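You operate a simulated robot arm through the tools that you are given. There is no shell and no other tool. Be economical: measure what you need, move in short steps, check, and stop when the job is done.

You are at the controls of a simulated robot arm. One attempt, no reset.

Task
Put fresh caps on the three upright plugs of the grey block.
Fine: teal cap off, standing on the empty mat between the block and the controller's holder; yellow cap on the white plug, brown on the grey, red on the black.

Only the result counts: the job must be done as asked and must still hold three seconds after the hand-in. Knocking over, shifting, dropping, spilling or breaking anything else fails it. Lids that push on must go on centred and level and be pressed home; caps that screw on are set level and turned clockwise until they are tight.

Robot
A 7-joint arm with a two-finger parallel gripper, fixed in place. Base frame: the origin is at the foot of the arm, x ahead of it, y to its left, z up. Lengths are in mm, angles in degrees, forces in N, time in s.
Its first joint turns from -149.0 to 149.0 degrees. Payload 3.43 kg.
Tool frame: the origin (TCP) lies between the finger pads and is the grasp point; the fingertips stand 30 mm ahead of it; z points along the fingers, y is the line along which they close. Largest opening 94 mm; finger width 28, thickness 10; the body of the gripper, 50 by 96 mm, starts 55 mm behind the TCP.
Orientation is told as [roll, pitch, yaw] about the base's x, y, z axes, in that order, counted from this pose: with the fingers straight down and closing along the base's y, the tool's x points along the base's -x, its y along +y and its z along -z.

Tools
- The arm moves only by the tool send_rows. Its argument "targets" is a list of rows, each a list of 2 entries, a list of its own where there are three numbers: the shift along the base's x, y, z in mm, then the turn, a rotation vector about the base's x, y, z in degrees. In form: [[[dx, dy, dz], [wx, wy, wz]], ...]. A call has 1 to 10 rows; each row shifts and turns the commanded pose from where the row before left it. "gripper" is the opening, from 0 (shut) to 1 (fully open), set as the call begins (left out, the last holds). Rows are played at 5 a second. More than 50 mm and 8.6 degrees between two rows, or a gripper value outside its range, and nothing of the call is played. A pose out of reach is approached as far as the arm can. The call stops where the force on the tool passes 40 N (or 10 N more than at its start, if that is more) or the arm is blocked; 0.2 s more then pass. The fingers move at their own pace (about 45 mm/s each) and stop on an object; they squeeze with about 33 N. The grip force told is the motor's: it shows also when the fingers shut on nothing. Time passes only in rows, and 0.2 s behind the last, so rows that do not move let the fingers close. The reply holds the time, the measured pose of the TCP, the force on the tool along the base axes, the opening and the grip force, in the units named above and with some noise, with the torque about the TCP (base axes, N m) and any sound that the robot's microphone picked up, and new pictures: "show" is both (left out), scene, wrist or none.
- Cameras (640 x 400 px; columns grow to the right, rows downward): "scene" is fixed at [50.8, 500.2, 1358.2]; the picture's right is [0.71, -0.70, 0.00], its down [-0.50, -0.50, -0.71] and it looks along [0.50, 0.50, -0.71] (base axes); focal length 309 px, centre (320, 200). "wrist" rides on the gripper at [76, 14, -102] in the tool frame; the picture's right is [-0.18, 0.98, 0.00], its down [-0.75, -0.14, -0.64] and it looks along [-0.63, -0.12, 0.77] (tool axes); focal length 243 px, centre (320, 200). There is no depth. A picture from a camera that has moved, and an enlarged one, comes with that camera's place and axes in the base frame and with its lens.
- inspect(camera, box): a new picture of the part [left, top, right, bottom] of that camera's present view, enlarged. No time passes.
- finish_job(): hands the job in; it is judged then, once.

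Go step by step. Nothing tells you positions but the pictures and the camera data: compare them with the known pose of the tool, close in by small moves and look again before you grip or let go. The budget is 120 turns and 200 pictures, counting those below and the enlarged ones. Unless the task says otherwise, let go and move clear before handing in, and close with one line.

The tools are called after ">>>" as a command line: name --argument value ..., lists and objects as JSON in quotes. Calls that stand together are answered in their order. send_rows: Moves the arm, as the interface text tells. Its arguments: {"type":"object","properties":{"targets":{"type":"array"},"gripper":{"type":"number"},"show":{"type":"string","enum":["both","scene","wrist","none"]}},"required":["targets"]} The other tools are called the same way: inspect (camera, box) takes an enlarged picture of a part of a camera's view; finish_job () hands the job in.

At the start:

```text
time: 0.0
ee_pos: [371.8, 656.0, 1129.1]
tool_rot: [-0.1, 0.0, -0.1]
wrist_force: [-0.7, 0.1, 0.4]
moment: [0.03, 0.02, 0.01]
width: 93.9
grip_force: 0.1
```

scene: 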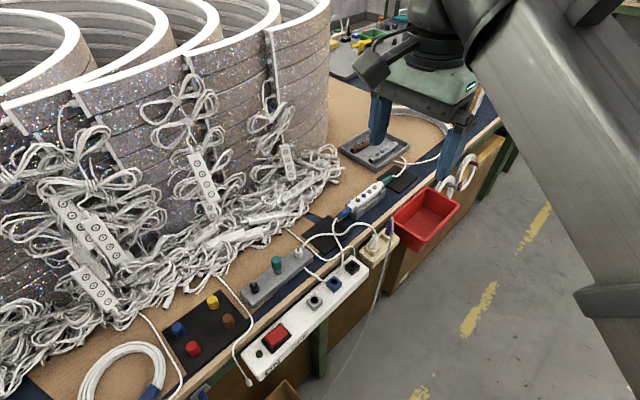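
wrist: 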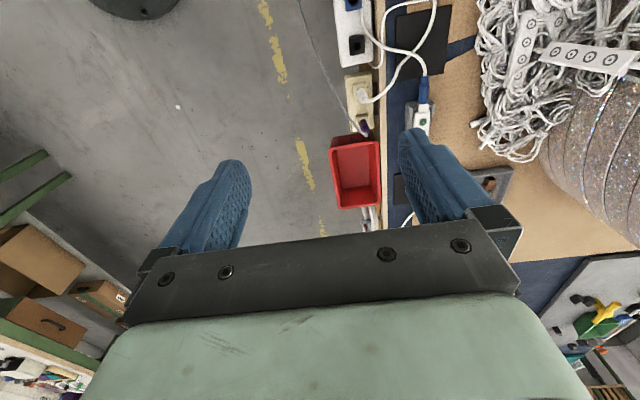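

I see a grey block with three plugs (one wearing a teal cap), a dark mat with four caps, and a small dark mat near it. I'll enlarge the relevant areas.

>>> inspect --camera "scene" --box '[150, 220, 350, 370]'

>>> inspect --camera "scene" --box '[230, 130, 470, 310]'

```text
2.67 times, centred on (250, 295) of scene
camera zoom: at [50.8, 500.2, 1358.2], right [0.71, -0.7, 0.0], down [-0.5, -0.5, -0.71], along [0.5, 0.5, -0.71], focal length 823 px, centre (507, -53)
```

zoom: 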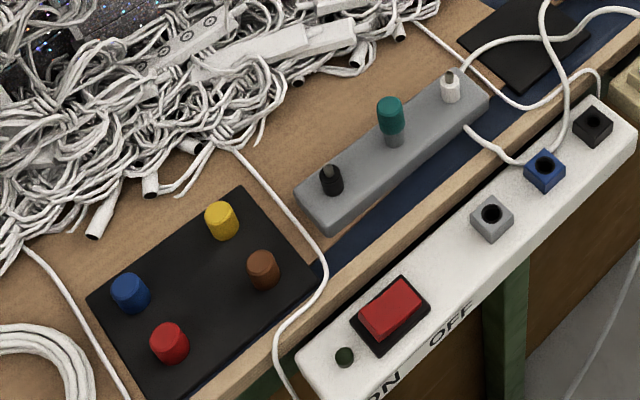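

```text
2.22 times, centred on (350, 220) of scene
camera zoom: at [50.8, 500.2, 1358.2], right [0.71, -0.7, 0.0], down [-0.5, -0.5, -0.71], along [0.5, 0.5, -0.71], focal length 686 px, centre (253, 156)
```

zoom: 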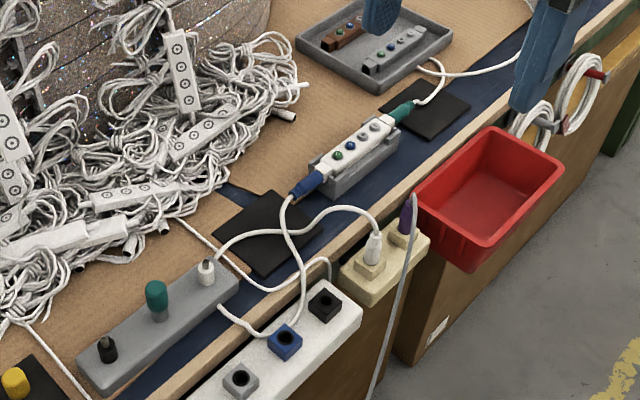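

The block lies along x at about y≈788, with plugs at x≈169, 230 and 277. The caps are near x≈35/102 and y≈776/824. I'll move above them for a closer wrist view.

>>> send_rows --targets '[[[-39, 17, -16], [0, 0, 0]], [[-39, 17, -16], [0, 0, 0]], [[-39, 17, -16], [0, 0, 0]], [[-39, 17, -16], [0, 0, 0]], [[-39, 17, -16], [0, 0, 0]], [[-39, 17, -16], [0, 0, 0]], [[-39, 17, -16], [0, 0, 0]], [[-39, 17, -16], [0, 0, 0]]]' --show "both"

```text
time: 1.8
ee_pos: [59.7, 789.3, 1000.1]
tool_rot: [-0.1, 0.0, 0.0]
wrist_force: [0.3, 0.1, 0.4]
moment: [0.02, 0.0, 0.03]
width: 94.1
grip_force: 0.1
camera wrist: at [-17.7, 804.6, 1101.3], right [0.18, 0.98, 0.0], down [0.75, -0.14, 0.64], along [0.63, -0.12, -0.77], focal length 243 px, centre (320, 200)
```

scene: 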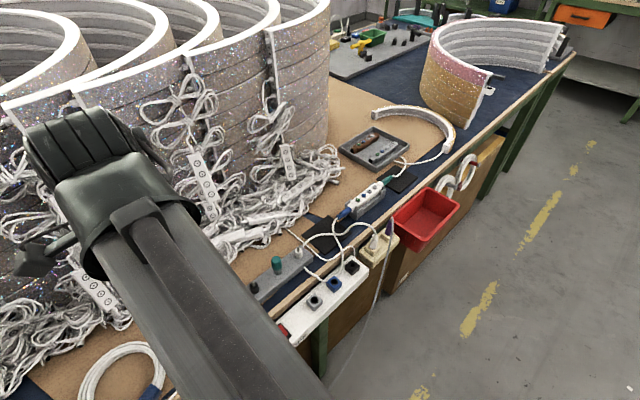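
wrist: 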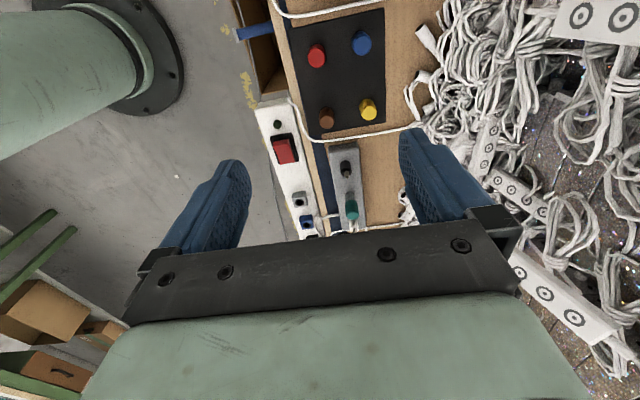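

The caps and block are visible to the wrist camera. I'll enlarge that view for detail.

>>> inspect --camera "wrist" --box '[270, 0, 430, 140]'

>>> inspect --camera "wrist" --box '[290, 130, 410, 240]'

>>> inspect --camera "scene" --box '[240, 210, 370, 310]'

```text
2.86 times, centred on (350, 70) of wrist
camera zoom: at [-17.7, 804.6, 1101.3], right [0.18, 0.98, 0.0], down [0.75, -0.14, 0.64], along [0.63, -0.12, -0.77], focal length 693 px, centre (234, 571)
```

zoom: 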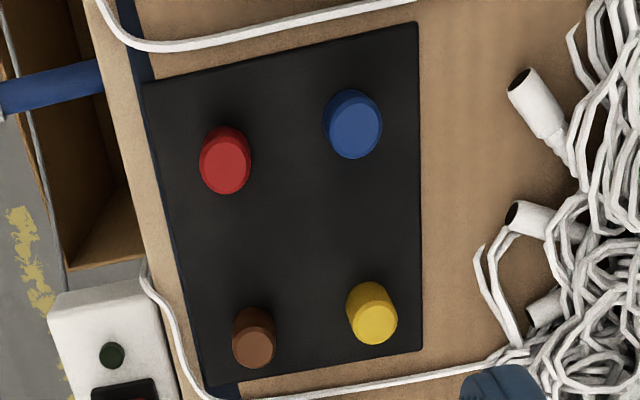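

```text
3.64 times, centred on (350, 185) of wrist
camera zoom: at [-17.7, 804.6, 1101.3], right [0.18, 0.98, 0.0], down [0.75, -0.14, 0.64], along [0.63, -0.12, -0.77], focal length 882 px, centre (211, 254)
```

zoom: 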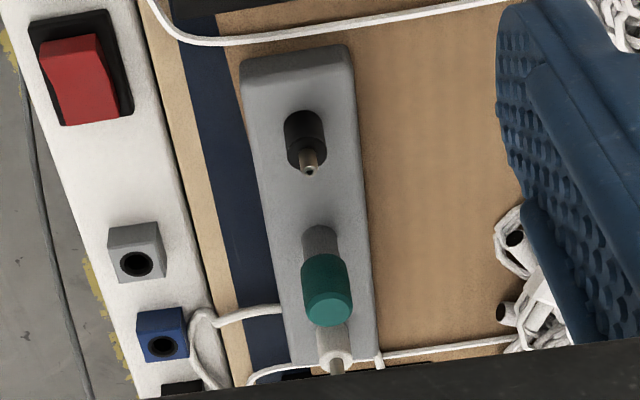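

```text
4.00 times, centred on (305, 260) of scene
camera zoom: at [50.8, 500.2, 1358.2], right [0.71, -0.7, 0.0], down [-0.5, -0.5, -0.71], along [0.5, 0.5, -0.71], focal length 1234 px, centre (380, -40)
```

zoom: 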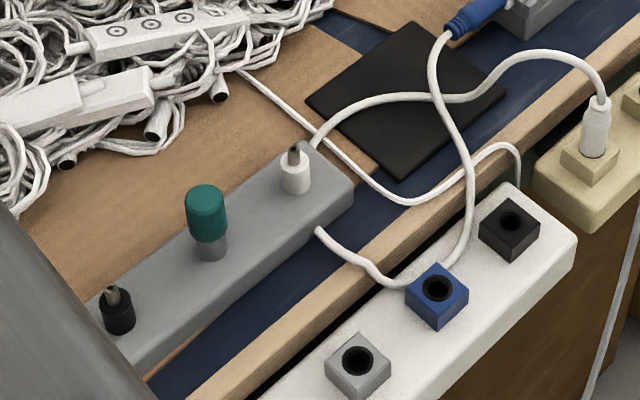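

The plugs are barrels with thin pins, so the caps push on over the pins. Cables cross the target mat, so I'll view it closer with the wrist camera.

>>> send_rows --targets '[[[45, 3, -10], [0, 0, 0]], [[45, 3, -10], [0, 0, 0]], [[45, 3, -10], [0, 0, 0]], [[45, 2, -10], [0, 0, 0]]]' --show "wrist"

>>> inspect --camera "wrist" --box '[220, 0, 420, 220]'

```text
time: 2.8
ee_pos: [239.5, 804.3, 962.3]
tool_rot: [0.0, 0.0, 0.1]
wrist_force: [-0.5, -0.2, 0.1]
moment: [-0.01, -0.01, 0.01]
width: 94.0
grip_force: 0.1
camera wrist: at [161.6, 818.5, 1063.8], right [0.18, 0.98, 0.0], down [0.75, -0.14, 0.64], along [0.63, -0.12, -0.77], focal length 243 px, centre (320, 200)
```

wrist: 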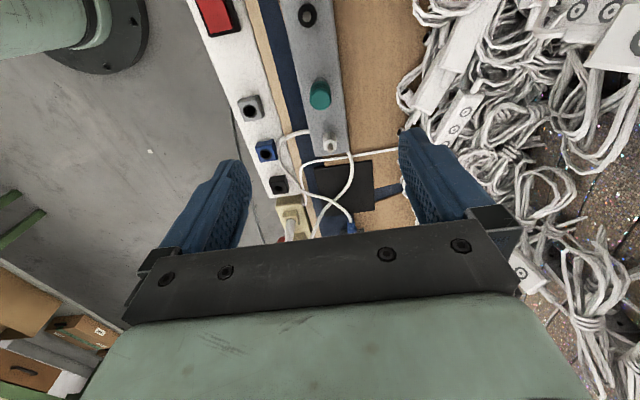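

```text
1.82 times, centred on (320, 110) of wrist
camera zoom: at [161.6, 818.5, 1063.8], right [0.18, 0.98, 0.0], down [0.75, -0.14, 0.64], along [0.63, -0.12, -0.77], focal length 441 px, centre (320, 364)
```

zoom: 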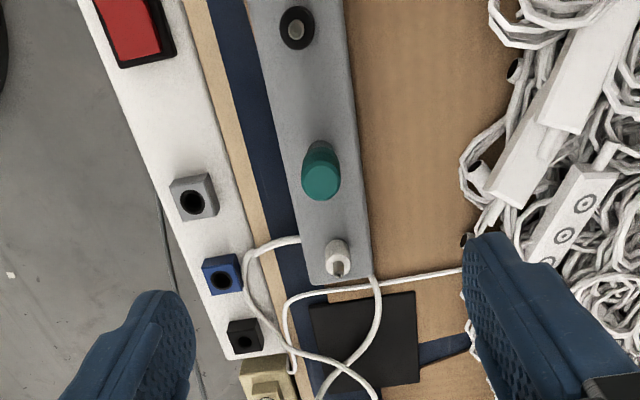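

I'll move on so that the mat shows clearly above the fingers in the picture.

>>> send_rows --targets '[[[40, 0, -5], [0, 0, 0]], [[40, 0, -5], [0, 0, 0]], [[40, -4, -5], [0, 0, 0]]]' --show "none"

>>> inspect --camera "wrist" --box '[240, 0, 420, 150]'

```text
time: 3.6
ee_pos: [356.4, 797.7, 946.6]
tool_rot: [0.1, 0.1, 0.1]
wrist_force: [0.5, 0.5, 0.0]
moment: [0.01, 0.0, 0.01]
width: 93.6
grip_force: 0.1
```

```text
2.67 times, centred on (330, 75) of wrist
camera zoom: at [279.5, 812.8, 1048.7], right [0.18, 0.98, 0.0], down [0.75, -0.14, 0.64], along [0.63, -0.12, -0.77], focal length 647 px, centre (293, 533)
```

zoom: 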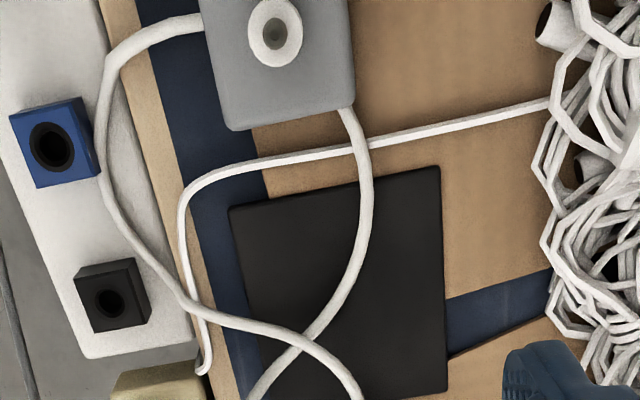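

The mat top is at z≈780 and spans x 338–430 and y 778–857. The pin tips are near y≈807 at x≈171, 229.5 and 287.5, with z≈831. A clear spot on the mat is near (390, 841). I'll yaw 90° so that the fingers close along x, and go above the teal cap.

>>> send_rows --targets '[[[-12.6, 0.9, 0], [0, 0, 8.5]], [[-12.6, 0.9, 0], [0, 0, 8.5]], [[-12.6, 0.9, 0], [0, 0, 8.5]], [[-12.6, 0.9, 0], [0, 0, 8.5]], [[-12.6, 0.9, 0], [0, 0, 8.5]], [[-12.6, 0.9, 0], [0, 0, 8.5]], [[-12.6, 0.9, 0], [0, 0, 8.5]], [[-12.6, 0.9, 0], [0, 0, 8.5]], [[-12.6, 0.9, 0], [0, 0, 8.5]], [[-12.6, 0.9, 0], [0, 0, 8.5]]]' --gripper 0.5 --show "none"

>>> send_rows --targets '[[[0, 0, -20], [0, 0, 4.9]], [[0, 0, -20], [0, 0, 0]]]' --show "both"

```text
time: 5.8
ee_pos: [233.2, 807.7, 945.3]
tool_rot: [0.1, -0.1, 85.2]
wrist_force: [0.1, 0.6, 0.0]
moment: [-0.02, 0.01, -0.01]
width: 47.1
grip_force: 0.0
```

```text
time: 6.4
ee_pos: [232.5, 807.5, 904.9]
tool_rot: [0.0, 0.1, 89.9]
wrist_force: [-0.2, -0.8, 0.1]
moment: [-0.02, -0.01, -0.01]
width: 47.1
grip_force: 0.1
camera wrist: at [217.3, 731.7, 1006.7], right [-0.98, 0.18, 0.0], down [0.14, 0.75, 0.64], along [0.12, 0.63, -0.77], focal length 243 px, centre (320, 200)
```

scene: 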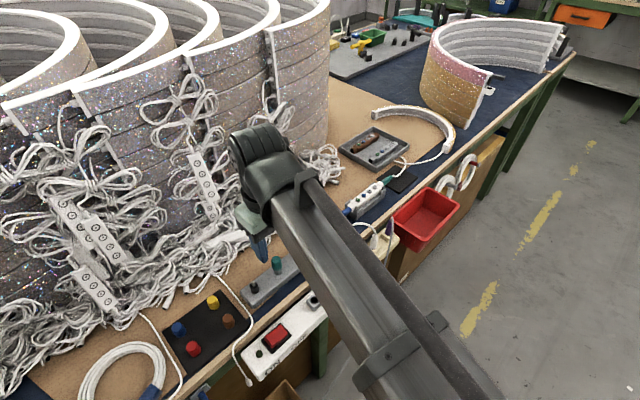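
wrist: 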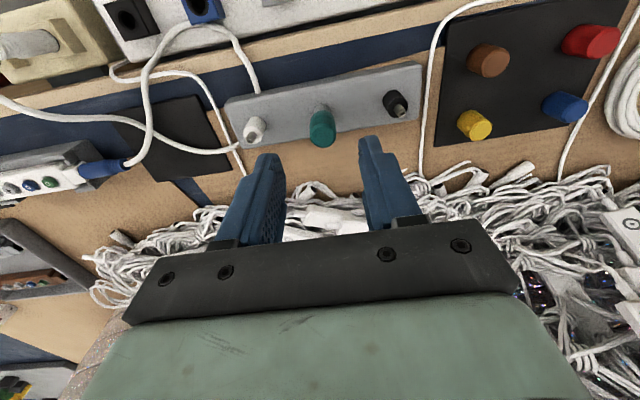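

>>> inspect --camera "wrist" --box '[220, 50, 420, 190]'

```text
2.86 times, centred on (320, 120) of wrist
camera zoom: at [217.3, 731.7, 1006.7], right [-0.98, 0.18, 0.0], down [0.14, 0.75, 0.64], along [0.12, 0.63, -0.77], focal length 693 px, centre (320, 429)
```

zoom: 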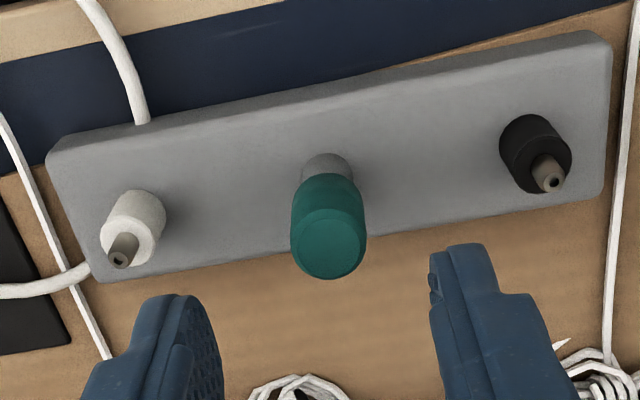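

The view confirms teal at (229, 806.5) with its top at z≈845, and pin tips at z≈830. I'll descend so that the fingertips reach z≈826.

>>> send_rows --targets '[[[-3.2, -1, -20], [0, 0, 0]], [[0, 0, -14], [0, 0, 0]], [[0, 0, -14], [0, 0, 0]]]' --show "wrist"

>>> inspect --camera "wrist" --box '[220, 80, 420, 220]'

```text
time: 7.2
ee_pos: [229.4, 805.5, 855.2]
tool_rot: [0.1, 0.0, 90.0]
wrist_force: [-0.1, -0.7, 0.5]
moment: [0.0, 0.03, -0.02]
width: 46.8
grip_force: 0.0
camera wrist: at [215.0, 731.0, 958.6], right [-0.98, 0.19, 0.0], down [0.14, 0.75, 0.64], along [0.12, 0.63, -0.77], focal length 243 px, centre (320, 200)
```

wrist: 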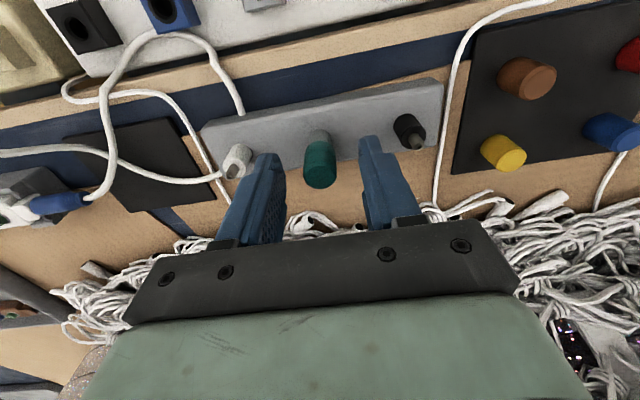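

```text
2.86 times, centred on (320, 150) of wrist
camera zoom: at [215.0, 731.0, 958.6], right [-0.98, 0.19, 0.0], down [0.14, 0.75, 0.64], along [0.12, 0.63, -0.77], focal length 693 px, centre (320, 343)
```

zoom: 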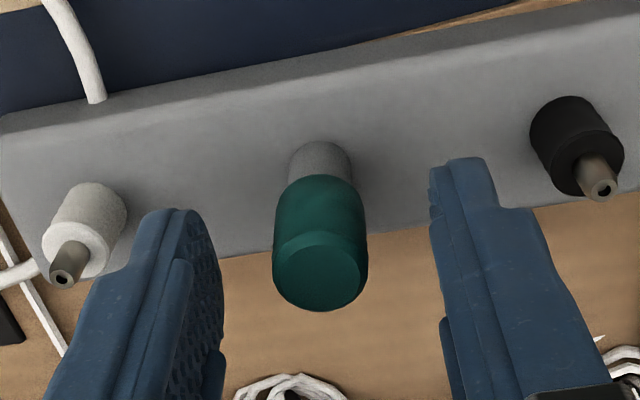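

Aligned; I'll close on the teal cap.

>>> send_rows --targets '[[[0, 0, 0], [0, 0, 0]], [[0, 0, 0], [0, 0, 0]], [[0, 0, 0], [0, 0, 0]], [[0, 0, 0], [0, 0, 0]]]' --gripper 0 --show "none"

>>> inspect --camera "wrist" --box '[220, 80, 420, 220]'

```text
time: 8.2
ee_pos: [230.7, 807.0, 856.9]
tool_rot: [0.0, 0.0, 89.9]
wrist_force: [-1.7, -0.3, -1.0]
moment: [0.0, 0.05, 0.0]
width: 17.1
grip_force: 33.3
```

```text
2.86 times, centred on (320, 150) of wrist
camera zoom: at [214.9, 731.0, 958.6], right [-0.98, 0.19, 0.0], down [0.14, 0.75, 0.64], along [0.12, 0.63, -0.77], focal length 693 px, centre (320, 343)
```

zoom: 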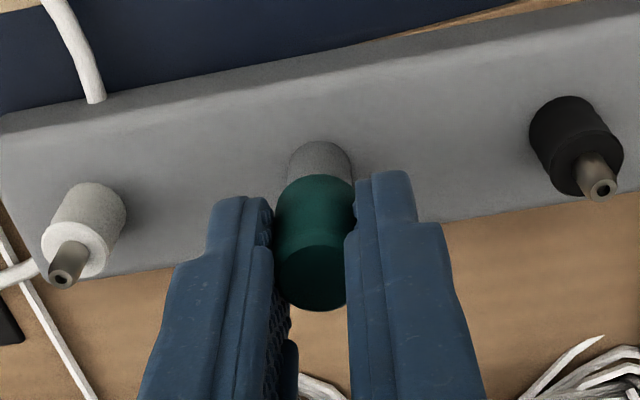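

Gripped (17 mm). I'll pull straight up gently.

>>> send_rows --targets '[[[0, 0, 3], [0, 0, 0]], [[0, 0, 3], [0, 0, 0]], [[0, 0, 3], [0, 0, 0]]]' --show "none"

>>> inspect --camera "wrist" --box '[220, 80, 420, 220]'

```text
time: 9.0
ee_pos: [229.4, 807.6, 866.9]
tool_rot: [0.0, 0.0, 90.0]
wrist_force: [0.6, -0.3, 0.2]
moment: [-0.03, -0.01, 0.0]
width: 17.2
grip_force: 33.9
```

```text
2.86 times, centred on (320, 150) of wrist
camera zoom: at [214.5, 731.7, 967.7], right [-0.98, 0.19, 0.0], down [0.14, 0.75, 0.64], along [0.12, 0.63, -0.77], focal length 693 px, centre (320, 343)
```

zoom: 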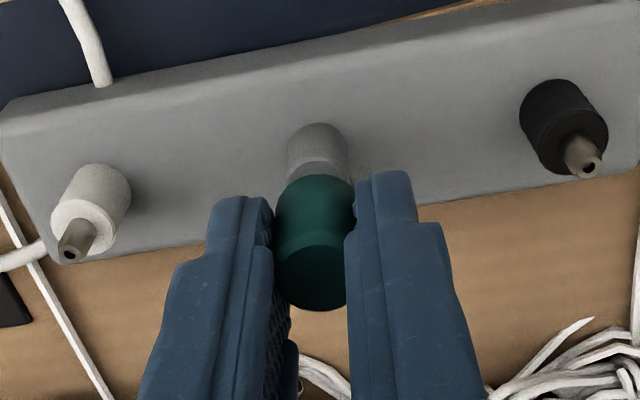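

The cap pulled off. I'll lift and carry it above the clear area of the mat at (390, 841).

>>> send_rows --targets '[[[0, 0, 25], [0, 0, 0]], [[40, 8.5, 0], [0, 0, 0]], [[40, 8.5, 0], [0, 0, 0]], [[40, 8.5, 0], [0, 0, 0]], [[40, 8.5, 0], [0, 0, 0]], [[0, 0, -20], [0, 0, 0]]]' --show "wrist"

>>> inspect --camera "wrist" --box '[220, 60, 440, 220]'

>>> inspect --camera "scene" --box '[260, 170, 400, 280]'

```text
time: 10.4
ee_pos: [389.9, 842.9, 871.8]
tool_rot: [0.0, 0.0, 89.9]
wrist_force: [-0.6, -0.1, 0.9]
moment: [-0.01, -0.02, 0.02]
width: 17.0
grip_force: 32.5
camera wrist: at [374.8, 767.0, 973.7], right [-0.98, 0.19, 0.0], down [0.14, 0.75, 0.64], along [0.12, 0.63, -0.77], focal length 243 px, centre (320, 200)
```

wrist: 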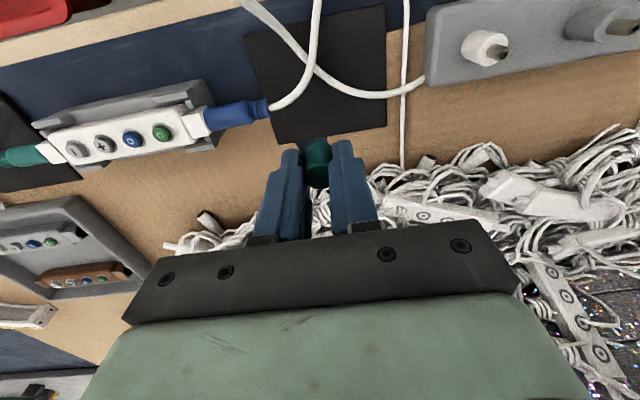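

```text
2.50 times, centred on (330, 140) of wrist
camera zoom: at [374.8, 767.0, 973.7], right [-0.98, 0.19, 0.0], down [0.14, 0.75, 0.64], along [0.12, 0.63, -0.77], focal length 606 px, centre (295, 350)
```

zoom: 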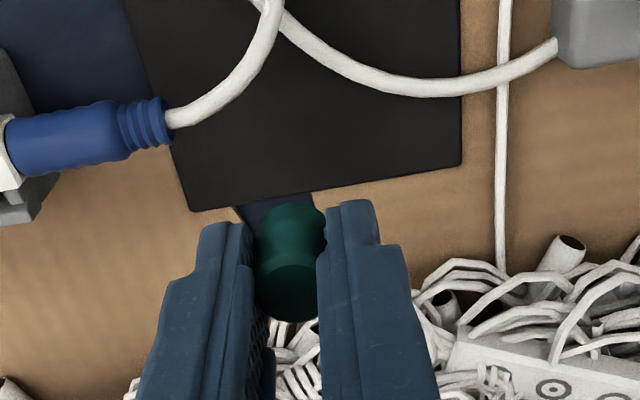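

```text
3.64 times, centred on (330, 225) of scene
camera zoom: at [50.8, 500.2, 1358.2], right [0.71, -0.7, 0.0], down [-0.5, -0.5, -0.71], along [0.5, 0.5, -0.71], focal length 1122 px, centre (284, 109)
```

zoom: 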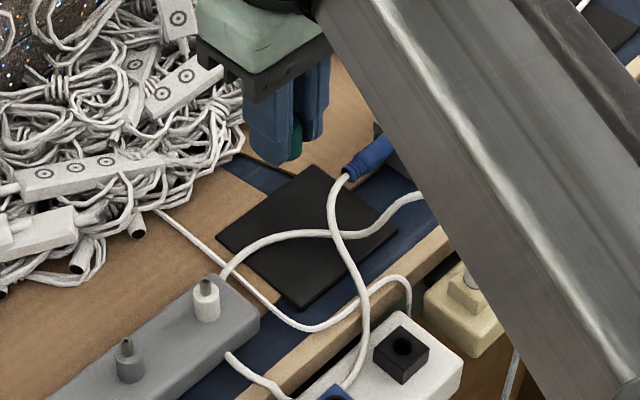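

The spot is free. I'll shift slightly to (387, 842.5) and descend, slowly near the end.

>>> send_rows --targets '[[[-4, 1.5, -15], [0, 0, 0]], [[0, 0, -15], [0, 0, 0]], [[0, 0, -12], [0, 0, 0]]]' --show "none"

>>> inspect --camera "wrist" --box '[220, 60, 440, 220]'

```text
time: 11.2
ee_pos: [385.9, 844.9, 828.4]
tool_rot: [0.0, 0.0, 89.8]
wrist_force: [-0.3, 0.0, -0.1]
moment: [-0.02, -0.01, 0.0]
width: 16.9
grip_force: 33.7
```

```text
2.50 times, centred on (330, 140) of wrist
camera zoom: at [370.3, 767.5, 931.5], right [-0.98, 0.19, 0.0], down [0.14, 0.75, 0.64], along [0.12, 0.63, -0.77], focal length 606 px, centre (295, 350)
```

zoom: 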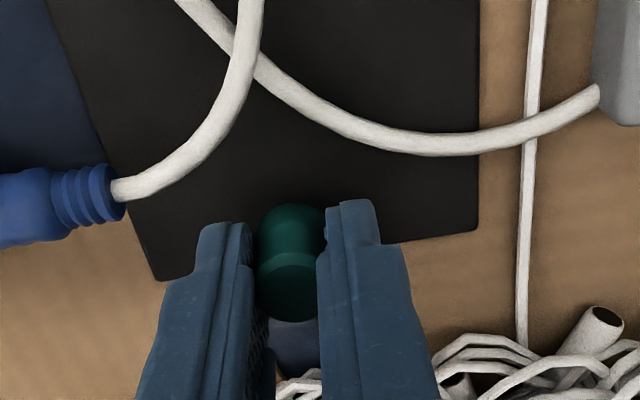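

>>> send_rows --targets '[[[0, 0, -2], [0, 0, 0]], [[0, 0, -2], [0, 0, 0]], [[0, 0, -2], [0, 0, 0]], [[0, 0, -2], [0, 0, 0]]]' --show "none"

>>> inspect --camera "scene" --box '[270, 180, 370, 250]'

```text
time: 12.2
ee_pos: [385.7, 843.5, 821.1]
tool_rot: [0.0, 0.0, 89.8]
wrist_force: [0.5, 0.9, 0.5]
moment: [0.01, 0.02, -0.03]
width: 17.0
grip_force: 32.9
```

```text
5.71 times, centred on (320, 215) of scene
camera zoom: at [50.8, 500.2, 1358.2], right [0.71, -0.7, 0.0], down [-0.5, -0.5, -0.71], along [0.5, 0.5, -0.71], focal length 1763 px, centre (320, 114)
```

zoom: 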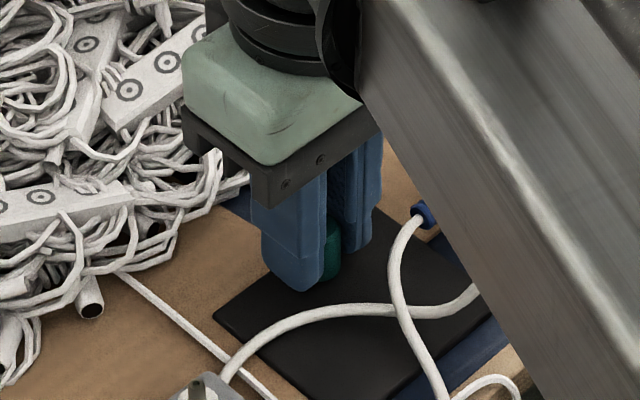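

>>> send_rows --targets '[[[0, 0, -1], [0, 0, 0]], [[0, 0, -1], [0, 0, 0]], [[0, 0, -1], [0, 0, 0]]]' --show "none"

```text
time: 13.0
ee_pos: [385.9, 842.4, 821.1]
tool_rot: [0.0, -0.1, 89.9]
wrist_force: [2.8, -1.3, 13.8]
moment: [-0.06, -0.09, 0.0]
width: 17.2
grip_force: 33.3
```

Contact at TCP z≈820 (14 N). I'll ease up by 1 mm and open slightly.

>>> send_rows --targets '[[[0, 0, 1], [0, 0, 0]]]' --show "none"

>>> send_rows --targets '[[[0, 0, 0], [0, 0, 0]], [[0, 0, 0], [0, 0, 0]]]' --gripper 0.3 --show "none"

>>> inspect --camera "wrist" --box '[220, 60, 440, 220]'

```text
time: 13.4
ee_pos: [386.2, 843.6, 820.2]
tool_rot: [0.0, 0.1, 89.9]
wrist_force: [2.0, -0.2, 11.0]
moment: [-0.01, -0.05, 0.04]
width: 17.5
grip_force: 33.2
```

```text
time: 14.0
ee_pos: [386.7, 843.3, 820.5]
tool_rot: [0.0, 0.0, 89.9]
wrist_force: [0.9, -0.9, -0.1]
moment: [0.0, -0.01, -0.02]
width: 28.3
grip_force: 0.1
```

```text
2.50 times, centred on (330, 140) of wrist
camera zoom: at [370.4, 767.1, 921.8], right [-0.98, 0.19, 0.0], down [0.14, 0.75, 0.64], along [0.12, 0.63, -0.77], focal length 606 px, centre (295, 350)
```

zoom: 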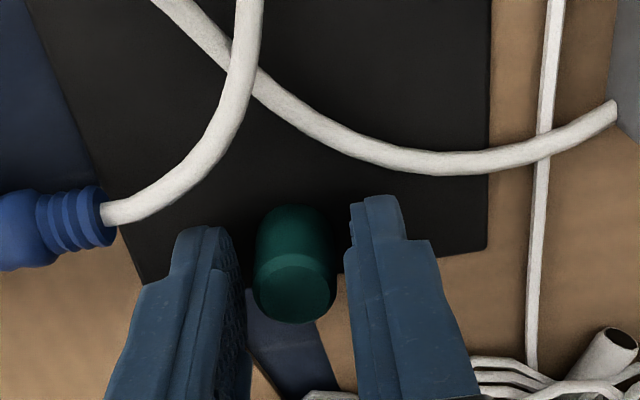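

Released. I'll raise straight up and check that it stands.

>>> send_rows --targets '[[[0, 0, 15], [0, 0, 0]], [[0, 0, 35], [0, 0, 0]], [[0, 0, 30], [0, 0, 0]]]' --show "none"

>>> inspect --camera "wrist" --box '[220, 40, 440, 200]'

```text
time: 14.8
ee_pos: [384.7, 841.0, 899.3]
tool_rot: [0.0, -0.1, 89.9]
wrist_force: [-0.2, 1.0, 0.2]
moment: [-0.01, 0.0, -0.03]
width: 28.4
grip_force: 0.1
```

```text
2.50 times, centred on (330, 120) of wrist
camera zoom: at [369.2, 766.5, 1002.0], right [-0.98, 0.19, 0.0], down [0.14, 0.75, 0.64], along [0.12, 0.63, -0.77], focal length 606 px, centre (295, 400)
```

zoom: 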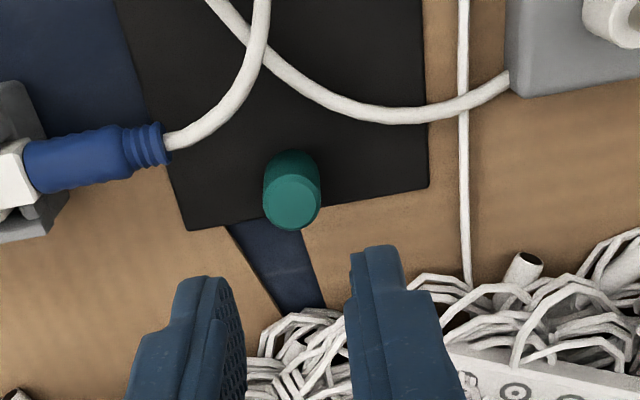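

Teal is standing on the mat. Next I'll go to the yellow cap near (101, 845).

>>> send_rows --targets '[[[-47.5, 0.3, 0], [0, 0, 0]], [[-47.5, 0.3, 0], [0, 0, 0]], [[-47.5, 0.3, 0], [0, 0, 0]], [[-47.5, 0.3, 0], [0, 0, 0]], [[-47.5, 0.3, 0], [0, 0, 0]], [[-47.5, 0.3, 0], [0, 0, 0]]]' --gripper 0.45 --show "none"

>>> inspect --camera "wrist" --box '[220, 40, 440, 200]'

```text
time: 16.2
ee_pos: [101.1, 844.5, 900.1]
tool_rot: [0.0, -0.1, 89.8]
wrist_force: [-0.4, -0.2, 0.8]
moment: [-0.01, -0.01, 0.03]
width: 42.2
grip_force: 0.1
```

```text
2.50 times, centred on (330, 120) of wrist
camera zoom: at [86.3, 768.8, 1002.7], right [-0.98, 0.19, 0.0], down [0.14, 0.75, 0.64], along [0.12, 0.63, -0.77], focal length 606 px, centre (295, 400)
```

zoom: 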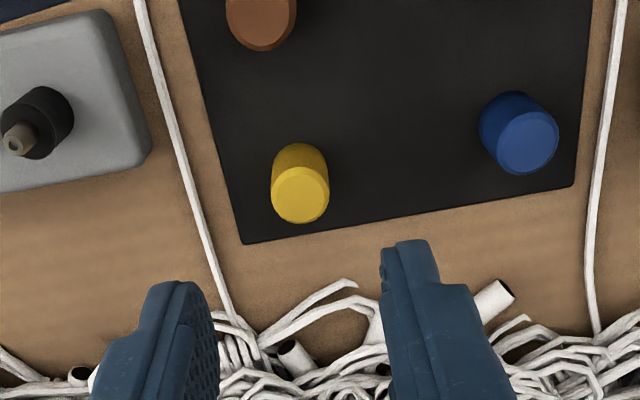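

Comparing with the teal picture from the same height, yellow is about 3.5 mm toward −x and 3.2 mm toward −y of the tool. I'll correct and descend partway.

>>> send_rows --targets '[[[-3.5, -3.2, -20], [0, 0, 0]], [[0, 0, -20], [0, 0, 0]], [[0, 0, -24], [0, 0, 0]]]' --show "none"

>>> inspect --camera "wrist" --box '[220, 60, 440, 220]'

```text
time: 17.0
ee_pos: [98.0, 843.1, 835.7]
tool_rot: [0.1, 0.0, 89.9]
wrist_force: [-0.7, -0.1, 0.2]
moment: [-0.02, -0.03, 0.06]
width: 42.6
grip_force: 0.0
```

```text
2.50 times, centred on (330, 140) of wrist
camera zoom: at [82.5, 766.4, 937.3], right [-0.98, 0.19, 0.0], down [0.14, 0.75, 0.64], along [0.12, 0.63, -0.77], focal length 606 px, centre (295, 350)
```

zoom: 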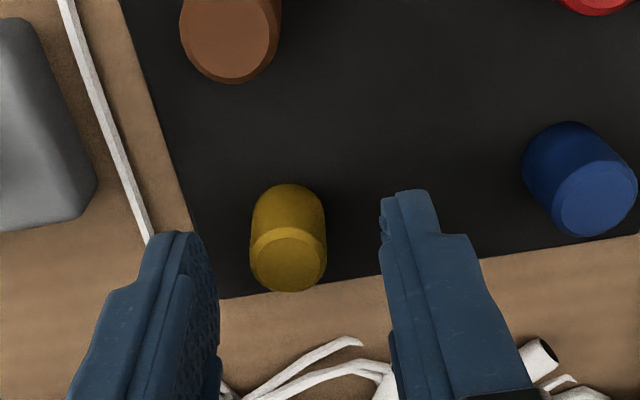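

>>> send_rows --targets '[[[0, 0, -8], [0, 0, 0]], [[0, 0, -7], [0, 0, 0]]]' --show "none"

>>> inspect --camera "wrist" --box '[220, 60, 440, 220]'

```text
time: 17.6
ee_pos: [97.9, 842.1, 819.7]
tool_rot: [0.0, 0.0, 89.8]
wrist_force: [-0.6, 0.1, -0.1]
moment: [0.01, 0.01, 0.0]
width: 42.4
grip_force: 0.0
```

```text
2.50 times, centred on (330, 140) of wrist
camera zoom: at [83.2, 766.0, 922.2], right [-0.98, 0.19, 0.0], down [0.14, 0.75, 0.64], along [0.12, 0.63, -0.77], focal length 606 px, centre (295, 350)
```

zoom: 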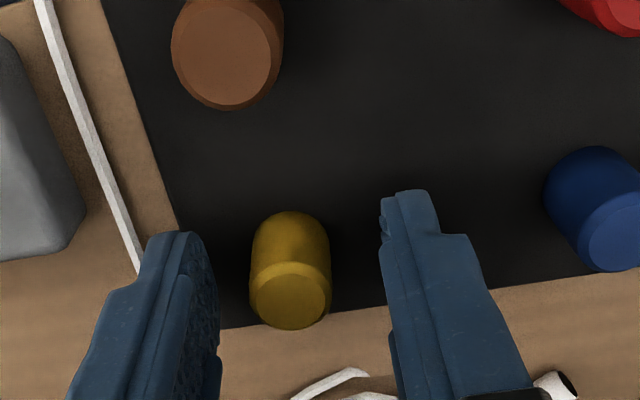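

>>> send_rows --targets '[[[1, 1.3, 0], [0, 0, 0]]]' --show "none"

>>> send_rows --targets '[[[0, 0, 0], [0, 0, 0]], [[0, 0, 0], [0, 0, 0]], [[0, 0, 0], [0, 0, 0]], [[0, 0, 0], [0, 0, 0]]]' --gripper 0 --show "none"

>>> inspect --camera "wrist" --box '[220, 60, 440, 220]'

```text
time: 18.0
ee_pos: [100.7, 844.4, 819.4]
tool_rot: [0.0, 0.0, 89.9]
wrist_force: [0.1, -0.4, 0.6]
moment: [-0.02, 0.03, 0.02]
width: 42.2
grip_force: 0.0
```

```text
time: 19.0
ee_pos: [99.6, 842.9, 820.8]
tool_rot: [0.0, 0.0, 89.9]
wrist_force: [0.1, 0.3, -0.6]
moment: [-0.01, -0.01, 0.02]
width: 17.2
grip_force: 33.6
```

```text
2.50 times, centred on (330, 140) of wrist
camera zoom: at [84.4, 767.4, 922.2], right [-0.98, 0.19, 0.0], down [0.14, 0.75, 0.64], along [0.12, 0.63, -0.77], focal length 606 px, centre (295, 350)
```

zoom: 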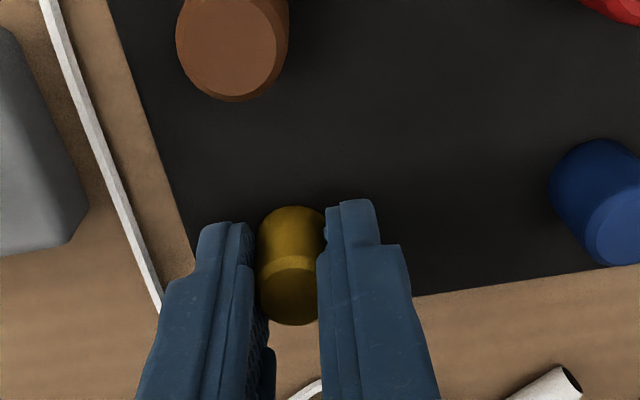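

Yellow is gripped the same way as teal was. I'll lift and carry it above the white plug, then look.

>>> send_rows --targets '[[[0, 0, 30], [0, 0, 0]], [[0, 0, 45], [0, 0, 0]], [[47.4, -9, 0], [0, 0, 0]], [[47.4, -9, 0], [0, 0, 0]], [[47.4, -9, 0], [0, 0, 0]], [[47.5, -9, 0], [0, 0, 0]], [[0, 0, -16], [0, 0, 0]], [[0, 0, 0], [0, 0, 0]]]' --show "none"

>>> inspect --camera "wrist" --box '[220, 60, 440, 220]'

>>> inspect --camera "scene" --box '[240, 210, 340, 280]'

```text
time: 20.8
ee_pos: [286.9, 805.7, 883.2]
tool_rot: [0.0, 0.1, 89.9]
wrist_force: [-0.4, 0.3, -0.4]
moment: [-0.02, 0.03, -0.04]
width: 17.0
grip_force: 33.4
```

```text
2.50 times, centred on (330, 140) of wrist
camera zoom: at [271.9, 729.7, 985.3], right [-0.98, 0.19, 0.0], down [0.14, 0.75, 0.64], along [0.12, 0.63, -0.77], focal length 606 px, centre (295, 350)
```

zoom: 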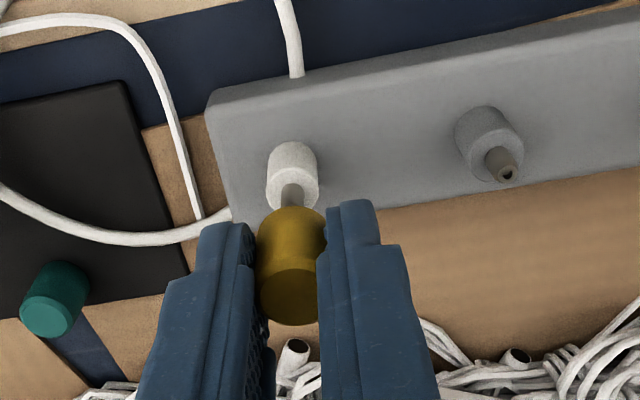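

```text
5.71 times, centred on (290, 245) of scene
camera zoom: at [50.8, 500.2, 1358.2], right [0.71, -0.7, 0.0], down [-0.5, -0.5, -0.71], along [0.5, 0.5, -0.71], focal length 1763 px, centre (491, -57)
```

zoom: 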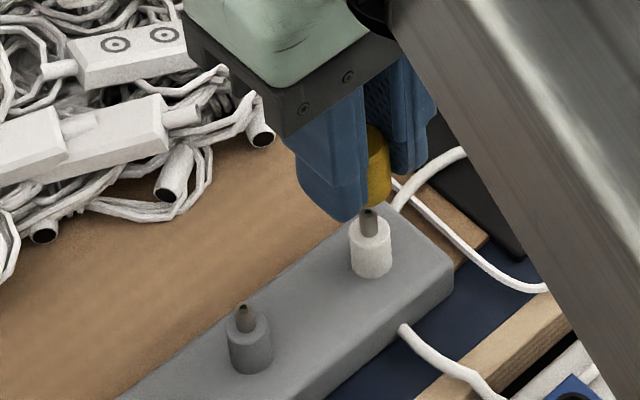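

The cap axis is over the plug axis. I'll nudge y by 0.4 mm, lower to just above the pin, and look again.

>>> send_rows --targets '[[[0, 0.4, -4], [0, 0, 0]], [[0, 0, -3], [0, 0, 0]]]' --show "none"

>>> inspect --camera "wrist" --box '[260, 90, 380, 190]'

>>> inspect --camera "scene" --box '[270, 220, 330, 270]'

```text
time: 21.4
ee_pos: [287.8, 807.3, 874.7]
tool_rot: [0.1, 0.0, 89.9]
wrist_force: [0.5, 0.1, -0.2]
moment: [-0.01, -0.02, 0.0]
width: 17.2
grip_force: 32.8
```

```text
4.00 times, centred on (320, 140) of wrist
camera zoom: at [271.7, 731.1, 976.6], right [-0.98, 0.19, 0.0], down [0.14, 0.75, 0.64], along [0.12, 0.63, -0.77], focal length 970 px, centre (320, 440)
```

zoom: 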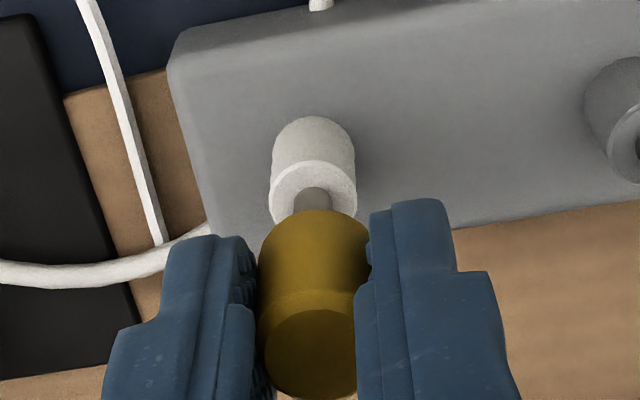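

```text
8.00 times, centred on (300, 245) of scene
camera zoom: at [50.8, 500.2, 1358.2], right [0.71, -0.7, 0.0], down [-0.5, -0.5, -0.71], along [0.5, 0.5, -0.71], focal length 2469 px, centre (480, -160)
```

zoom: 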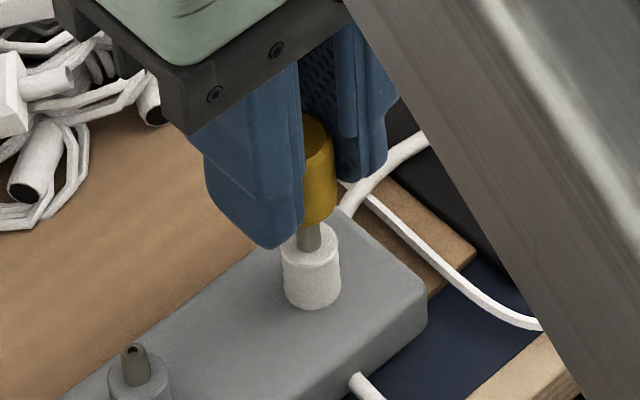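

Comparing with the seated-teal picture, the held yellow cap sits about 0.9 mm too far +y and 0.5 mm too far −x. I'll correct that and start lowering.

>>> send_rows --targets '[[[0.5, -0.9, 0], [0, 0, 0]], [[0, 0, -1.5], [0, 0, 0]], [[0, 0, -1.5], [0, 0, 0]]]' --show "none"

>>> inspect --camera "scene" --box '[270, 220, 330, 270]'

```text
time: 22.2
ee_pos: [288.4, 805.8, 870.3]
tool_rot: [0.0, 0.0, 89.9]
wrist_force: [0.3, -1.2, 0.5]
moment: [-0.03, -0.03, -0.02]
width: 16.8
grip_force: 33.2
```

```text
8.00 times, centred on (300, 245) of scene
camera zoom: at [50.8, 500.2, 1358.2], right [0.71, -0.7, 0.0], down [-0.5, -0.5, -0.71], along [0.5, 0.5, -0.71], focal length 2469 px, centre (480, -160)
```

zoom: 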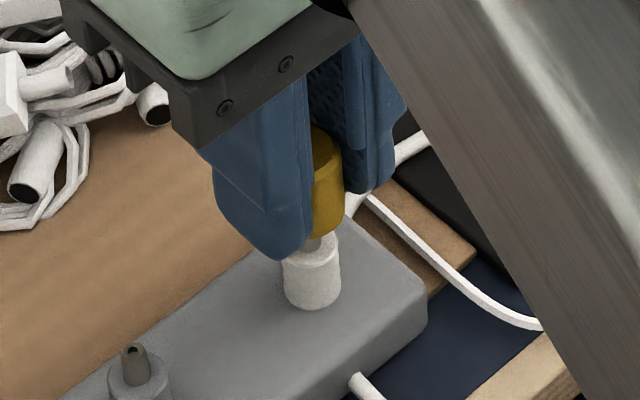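

>>> send_rows --targets '[[[0, 0, -1.5], [0, 0, 0]], [[0, 0, -1.5], [0, 0, 0]], [[0, 0, -1], [0, 0, 0]], [[0, 0, 0], [0, 0, 0]]]' --show "none"

```text
time: 23.2
ee_pos: [288.4, 805.8, 865.9]
tool_rot: [0.0, 0.0, 89.9]
wrist_force: [-0.5, 0.4, -0.6]
moment: [0.0, 0.01, -0.01]
width: 16.8
grip_force: 32.7
```

No resistance; I'll continue.

>>> send_rows --targets '[[[0, 0, -1.5], [0, 0, 0]], [[0, 0, -1.5], [0, 0, 0]], [[0, 0, -1.5], [0, 0, 0]], [[0, 0, 0], [0, 0, 0]]]' --show "none"

>>> inspect --camera "wrist" --box '[260, 90, 380, 190]'

>>> inspect --camera "scene" --box '[270, 220, 330, 270]'

```text
time: 24.2
ee_pos: [288.8, 806.3, 861.7]
tool_rot: [0.0, -0.1, 89.9]
wrist_force: [-0.9, 0.0, 0.3]
moment: [0.02, -0.01, 0.02]
width: 17.1
grip_force: 33.5
```

```text
4.00 times, centred on (320, 140) of wrist
camera zoom: at [273.5, 730.5, 963.7], right [-0.98, 0.19, 0.0], down [0.14, 0.75, 0.64], along [0.12, 0.63, -0.77], focal length 970 px, centre (320, 440)
```

zoom: 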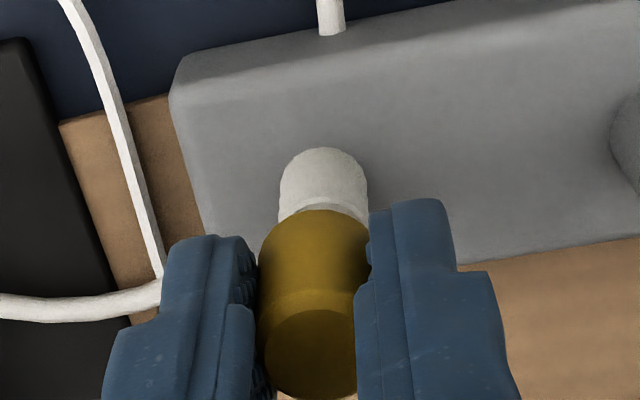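

```text
8.00 times, centred on (300, 245) of scene
camera zoom: at [50.8, 500.2, 1358.2], right [0.71, -0.7, 0.0], down [-0.5, -0.5, -0.71], along [0.5, 0.5, -0.71], focal length 2469 px, centre (480, -160)
```

zoom: 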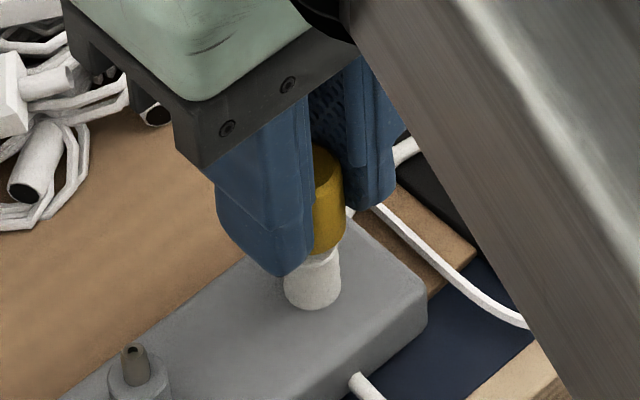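

The x alignment matches the teal reference; y is still about 0.7 mm off. I'll correct and lower further with settling rows.

>>> send_rows --targets '[[[0, -0.6, 0], [0, 0, 0]], [[0, 0, 0], [0, 0, 0]], [[0, 0, -1], [0, 0, 0]], [[0, 0, -1], [0, 0, 0]], [[0, 0, 0], [0, 0, 0]]]' --show "none"

```text
time: 25.4
ee_pos: [289.1, 806.0, 859.6]
tool_rot: [0.1, 0.0, 89.9]
wrist_force: [0.1, 0.4, 1.3]
moment: [0.02, 0.03, -0.01]
width: 16.7
grip_force: 33.1
```

>>> send_rows --targets '[[[0, 0, -1], [0, 0, 0]], [[0, 0, -1], [0, 0, 0]], [[0, 0, 0], [0, 0, 0]]]' --show "none"

>>> inspect --camera "wrist" --box '[260, 90, 380, 190]'

>>> inspect --camera "scene" --box '[270, 220, 330, 270]'

```text
time: 26.2
ee_pos: [288.4, 805.5, 856.9]
tool_rot: [0.0, 0.0, 89.9]
wrist_force: [-0.3, 0.8, 3.2]
moment: [0.02, 0.04, 0.0]
width: 17.3
grip_force: 33.2
```

```text
4.00 times, centred on (320, 140) of wrist
camera zoom: at [273.5, 729.5, 959.7], right [-0.98, 0.19, 0.0], down [0.14, 0.75, 0.64], along [0.12, 0.63, -0.77], focal length 970 px, centre (320, 440)
```

zoom: 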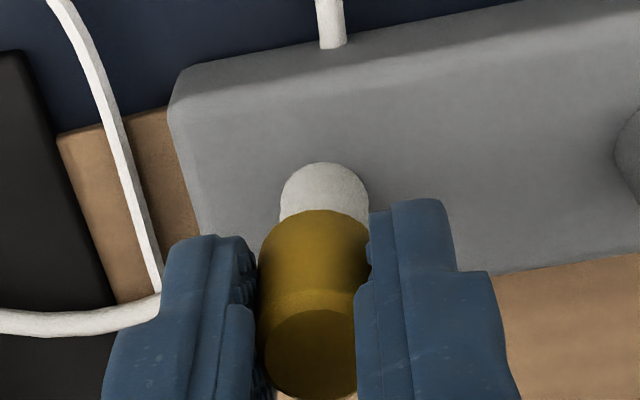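

```text
8.00 times, centred on (300, 245) of scene
camera zoom: at [50.8, 500.2, 1358.2], right [0.71, -0.7, 0.0], down [-0.5, -0.5, -0.71], along [0.5, 0.5, -0.71], focal length 2469 px, centre (480, -160)
```

zoom: 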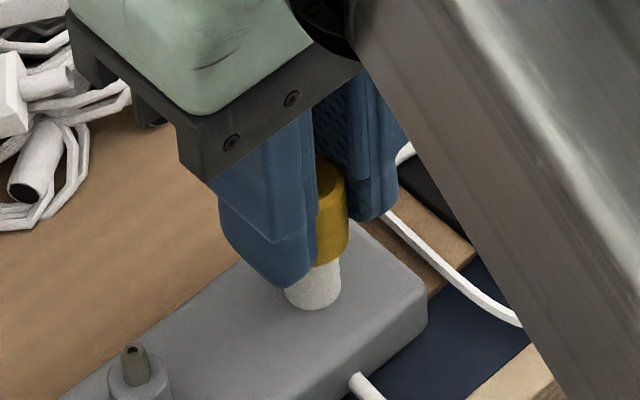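

>>> send_rows --targets '[[[0, 0, -1], [0, 0, 0]], [[0, 0, -1], [0, 0, 0]], [[0, 0, 0], [0, 0, 0]]]' --show "none"

```text
time: 27.0
ee_pos: [288.6, 806.0, 856.5]
tool_rot: [0.0, -0.2, 89.8]
wrist_force: [-5.1, 4.8, 24.5]
moment: [-0.02, 0.12, -0.01]
width: 17.3
grip_force: 33.3
```

24 N with little lateral load, so it is at or near home. I'll press slightly more with a small lateral relief.

>>> send_rows --targets '[[[-0.3, 0.3, 0], [0, 0, 0]], [[0, 0, -0.7], [0, 0, 0]], [[0, 0, 0], [0, 0, 0]]]' --show "none"

>>> inspect --camera "scene" --box '[270, 220, 330, 270]'

```text
time: 27.8
ee_pos: [286.8, 806.4, 856.8]
tool_rot: [0.0, -0.1, 89.8]
wrist_force: [-3.0, 5.3, 36.3]
moment: [0.08, 0.09, 0.01]
width: 17.2
grip_force: 33.2
```

```text
8.00 times, centred on (300, 245) of scene
camera zoom: at [50.8, 500.2, 1358.2], right [0.71, -0.7, 0.0], down [-0.5, -0.5, -0.71], along [0.5, 0.5, -0.71], focal length 2469 px, centre (480, -160)
```

zoom: 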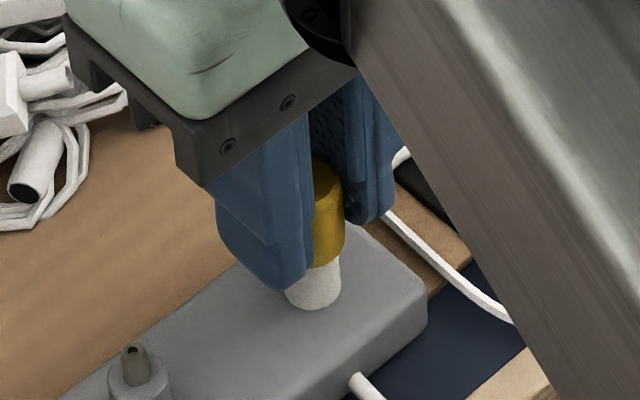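

Seated at 36 N with no further travel. I'll relieve, release and rise.

>>> send_rows --targets '[[[0, 0, 1.5], [0, 0, 0]], [[0, 0, 0], [0, 0, 0]]]' --show "none"

>>> send_rows --targets '[[[0, 0, 0], [0, 0, 0]], [[0, 0, 0], [0, 0, 0]], [[0, 0, 0], [0, 0, 0]]]' --gripper 0.4 --show "none"

>>> send_rows --targets '[[[0, 0, 20], [0, 0, 0]], [[0, 0, 25], [0, 0, 0]], [[0, 0, 0], [0, 0, 0]]]' --show "none"

>>> inspect --camera "wrist" --box '[220, 50, 420, 190]'

>>> inspect --camera "scene" --box '[270, 220, 330, 270]'

```text
time: 28.4
ee_pos: [287.9, 804.9, 855.9]
tool_rot: [0.1, 0.1, 89.9]
wrist_force: [-5.0, 6.5, 19.9]
moment: [0.23, 0.08, -0.01]
width: 17.3
grip_force: 33.1
```

```text
time: 29.2
ee_pos: [288.5, 806.9, 856.9]
tool_rot: [0.0, 0.0, 89.9]
wrist_force: [-0.1, 0.3, 0.0]
moment: [0.04, 0.0, 0.05]
width: 37.5
grip_force: 0.1
```

```text
time: 30.0
ee_pos: [288.9, 805.5, 901.0]
tool_rot: [0.0, 0.1, 89.9]
wrist_force: [-0.3, 0.0, -0.7]
moment: [-0.01, -0.01, -0.02]
width: 37.5
grip_force: 0.0
```

```text
2.86 times, centred on (320, 120) of wrist
camera zoom: at [273.8, 729.3, 1003.4], right [-0.98, 0.19, 0.0], down [0.14, 0.75, 0.64], along [0.12, 0.63, -0.77], focal length 693 px, centre (320, 429)
```

zoom: 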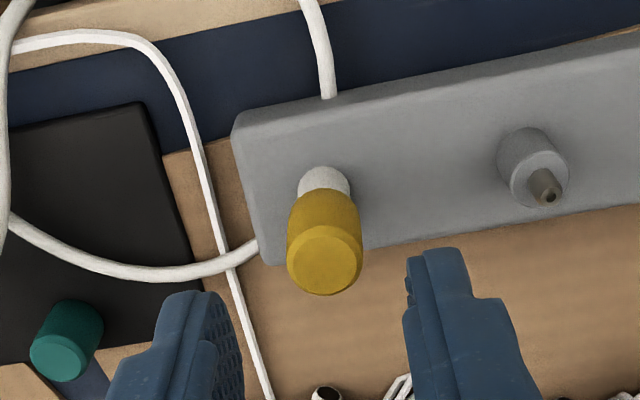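

```text
8.00 times, centred on (300, 245) of scene
camera zoom: at [50.8, 500.2, 1358.2], right [0.71, -0.7, 0.0], down [-0.5, -0.5, -0.71], along [0.5, 0.5, -0.71], focal length 2469 px, centre (480, -160)
```

zoom: 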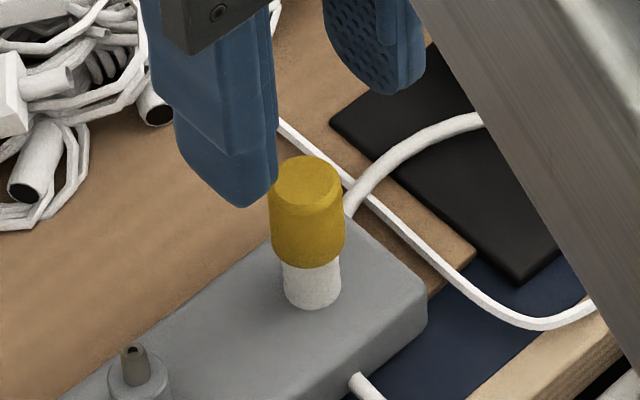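

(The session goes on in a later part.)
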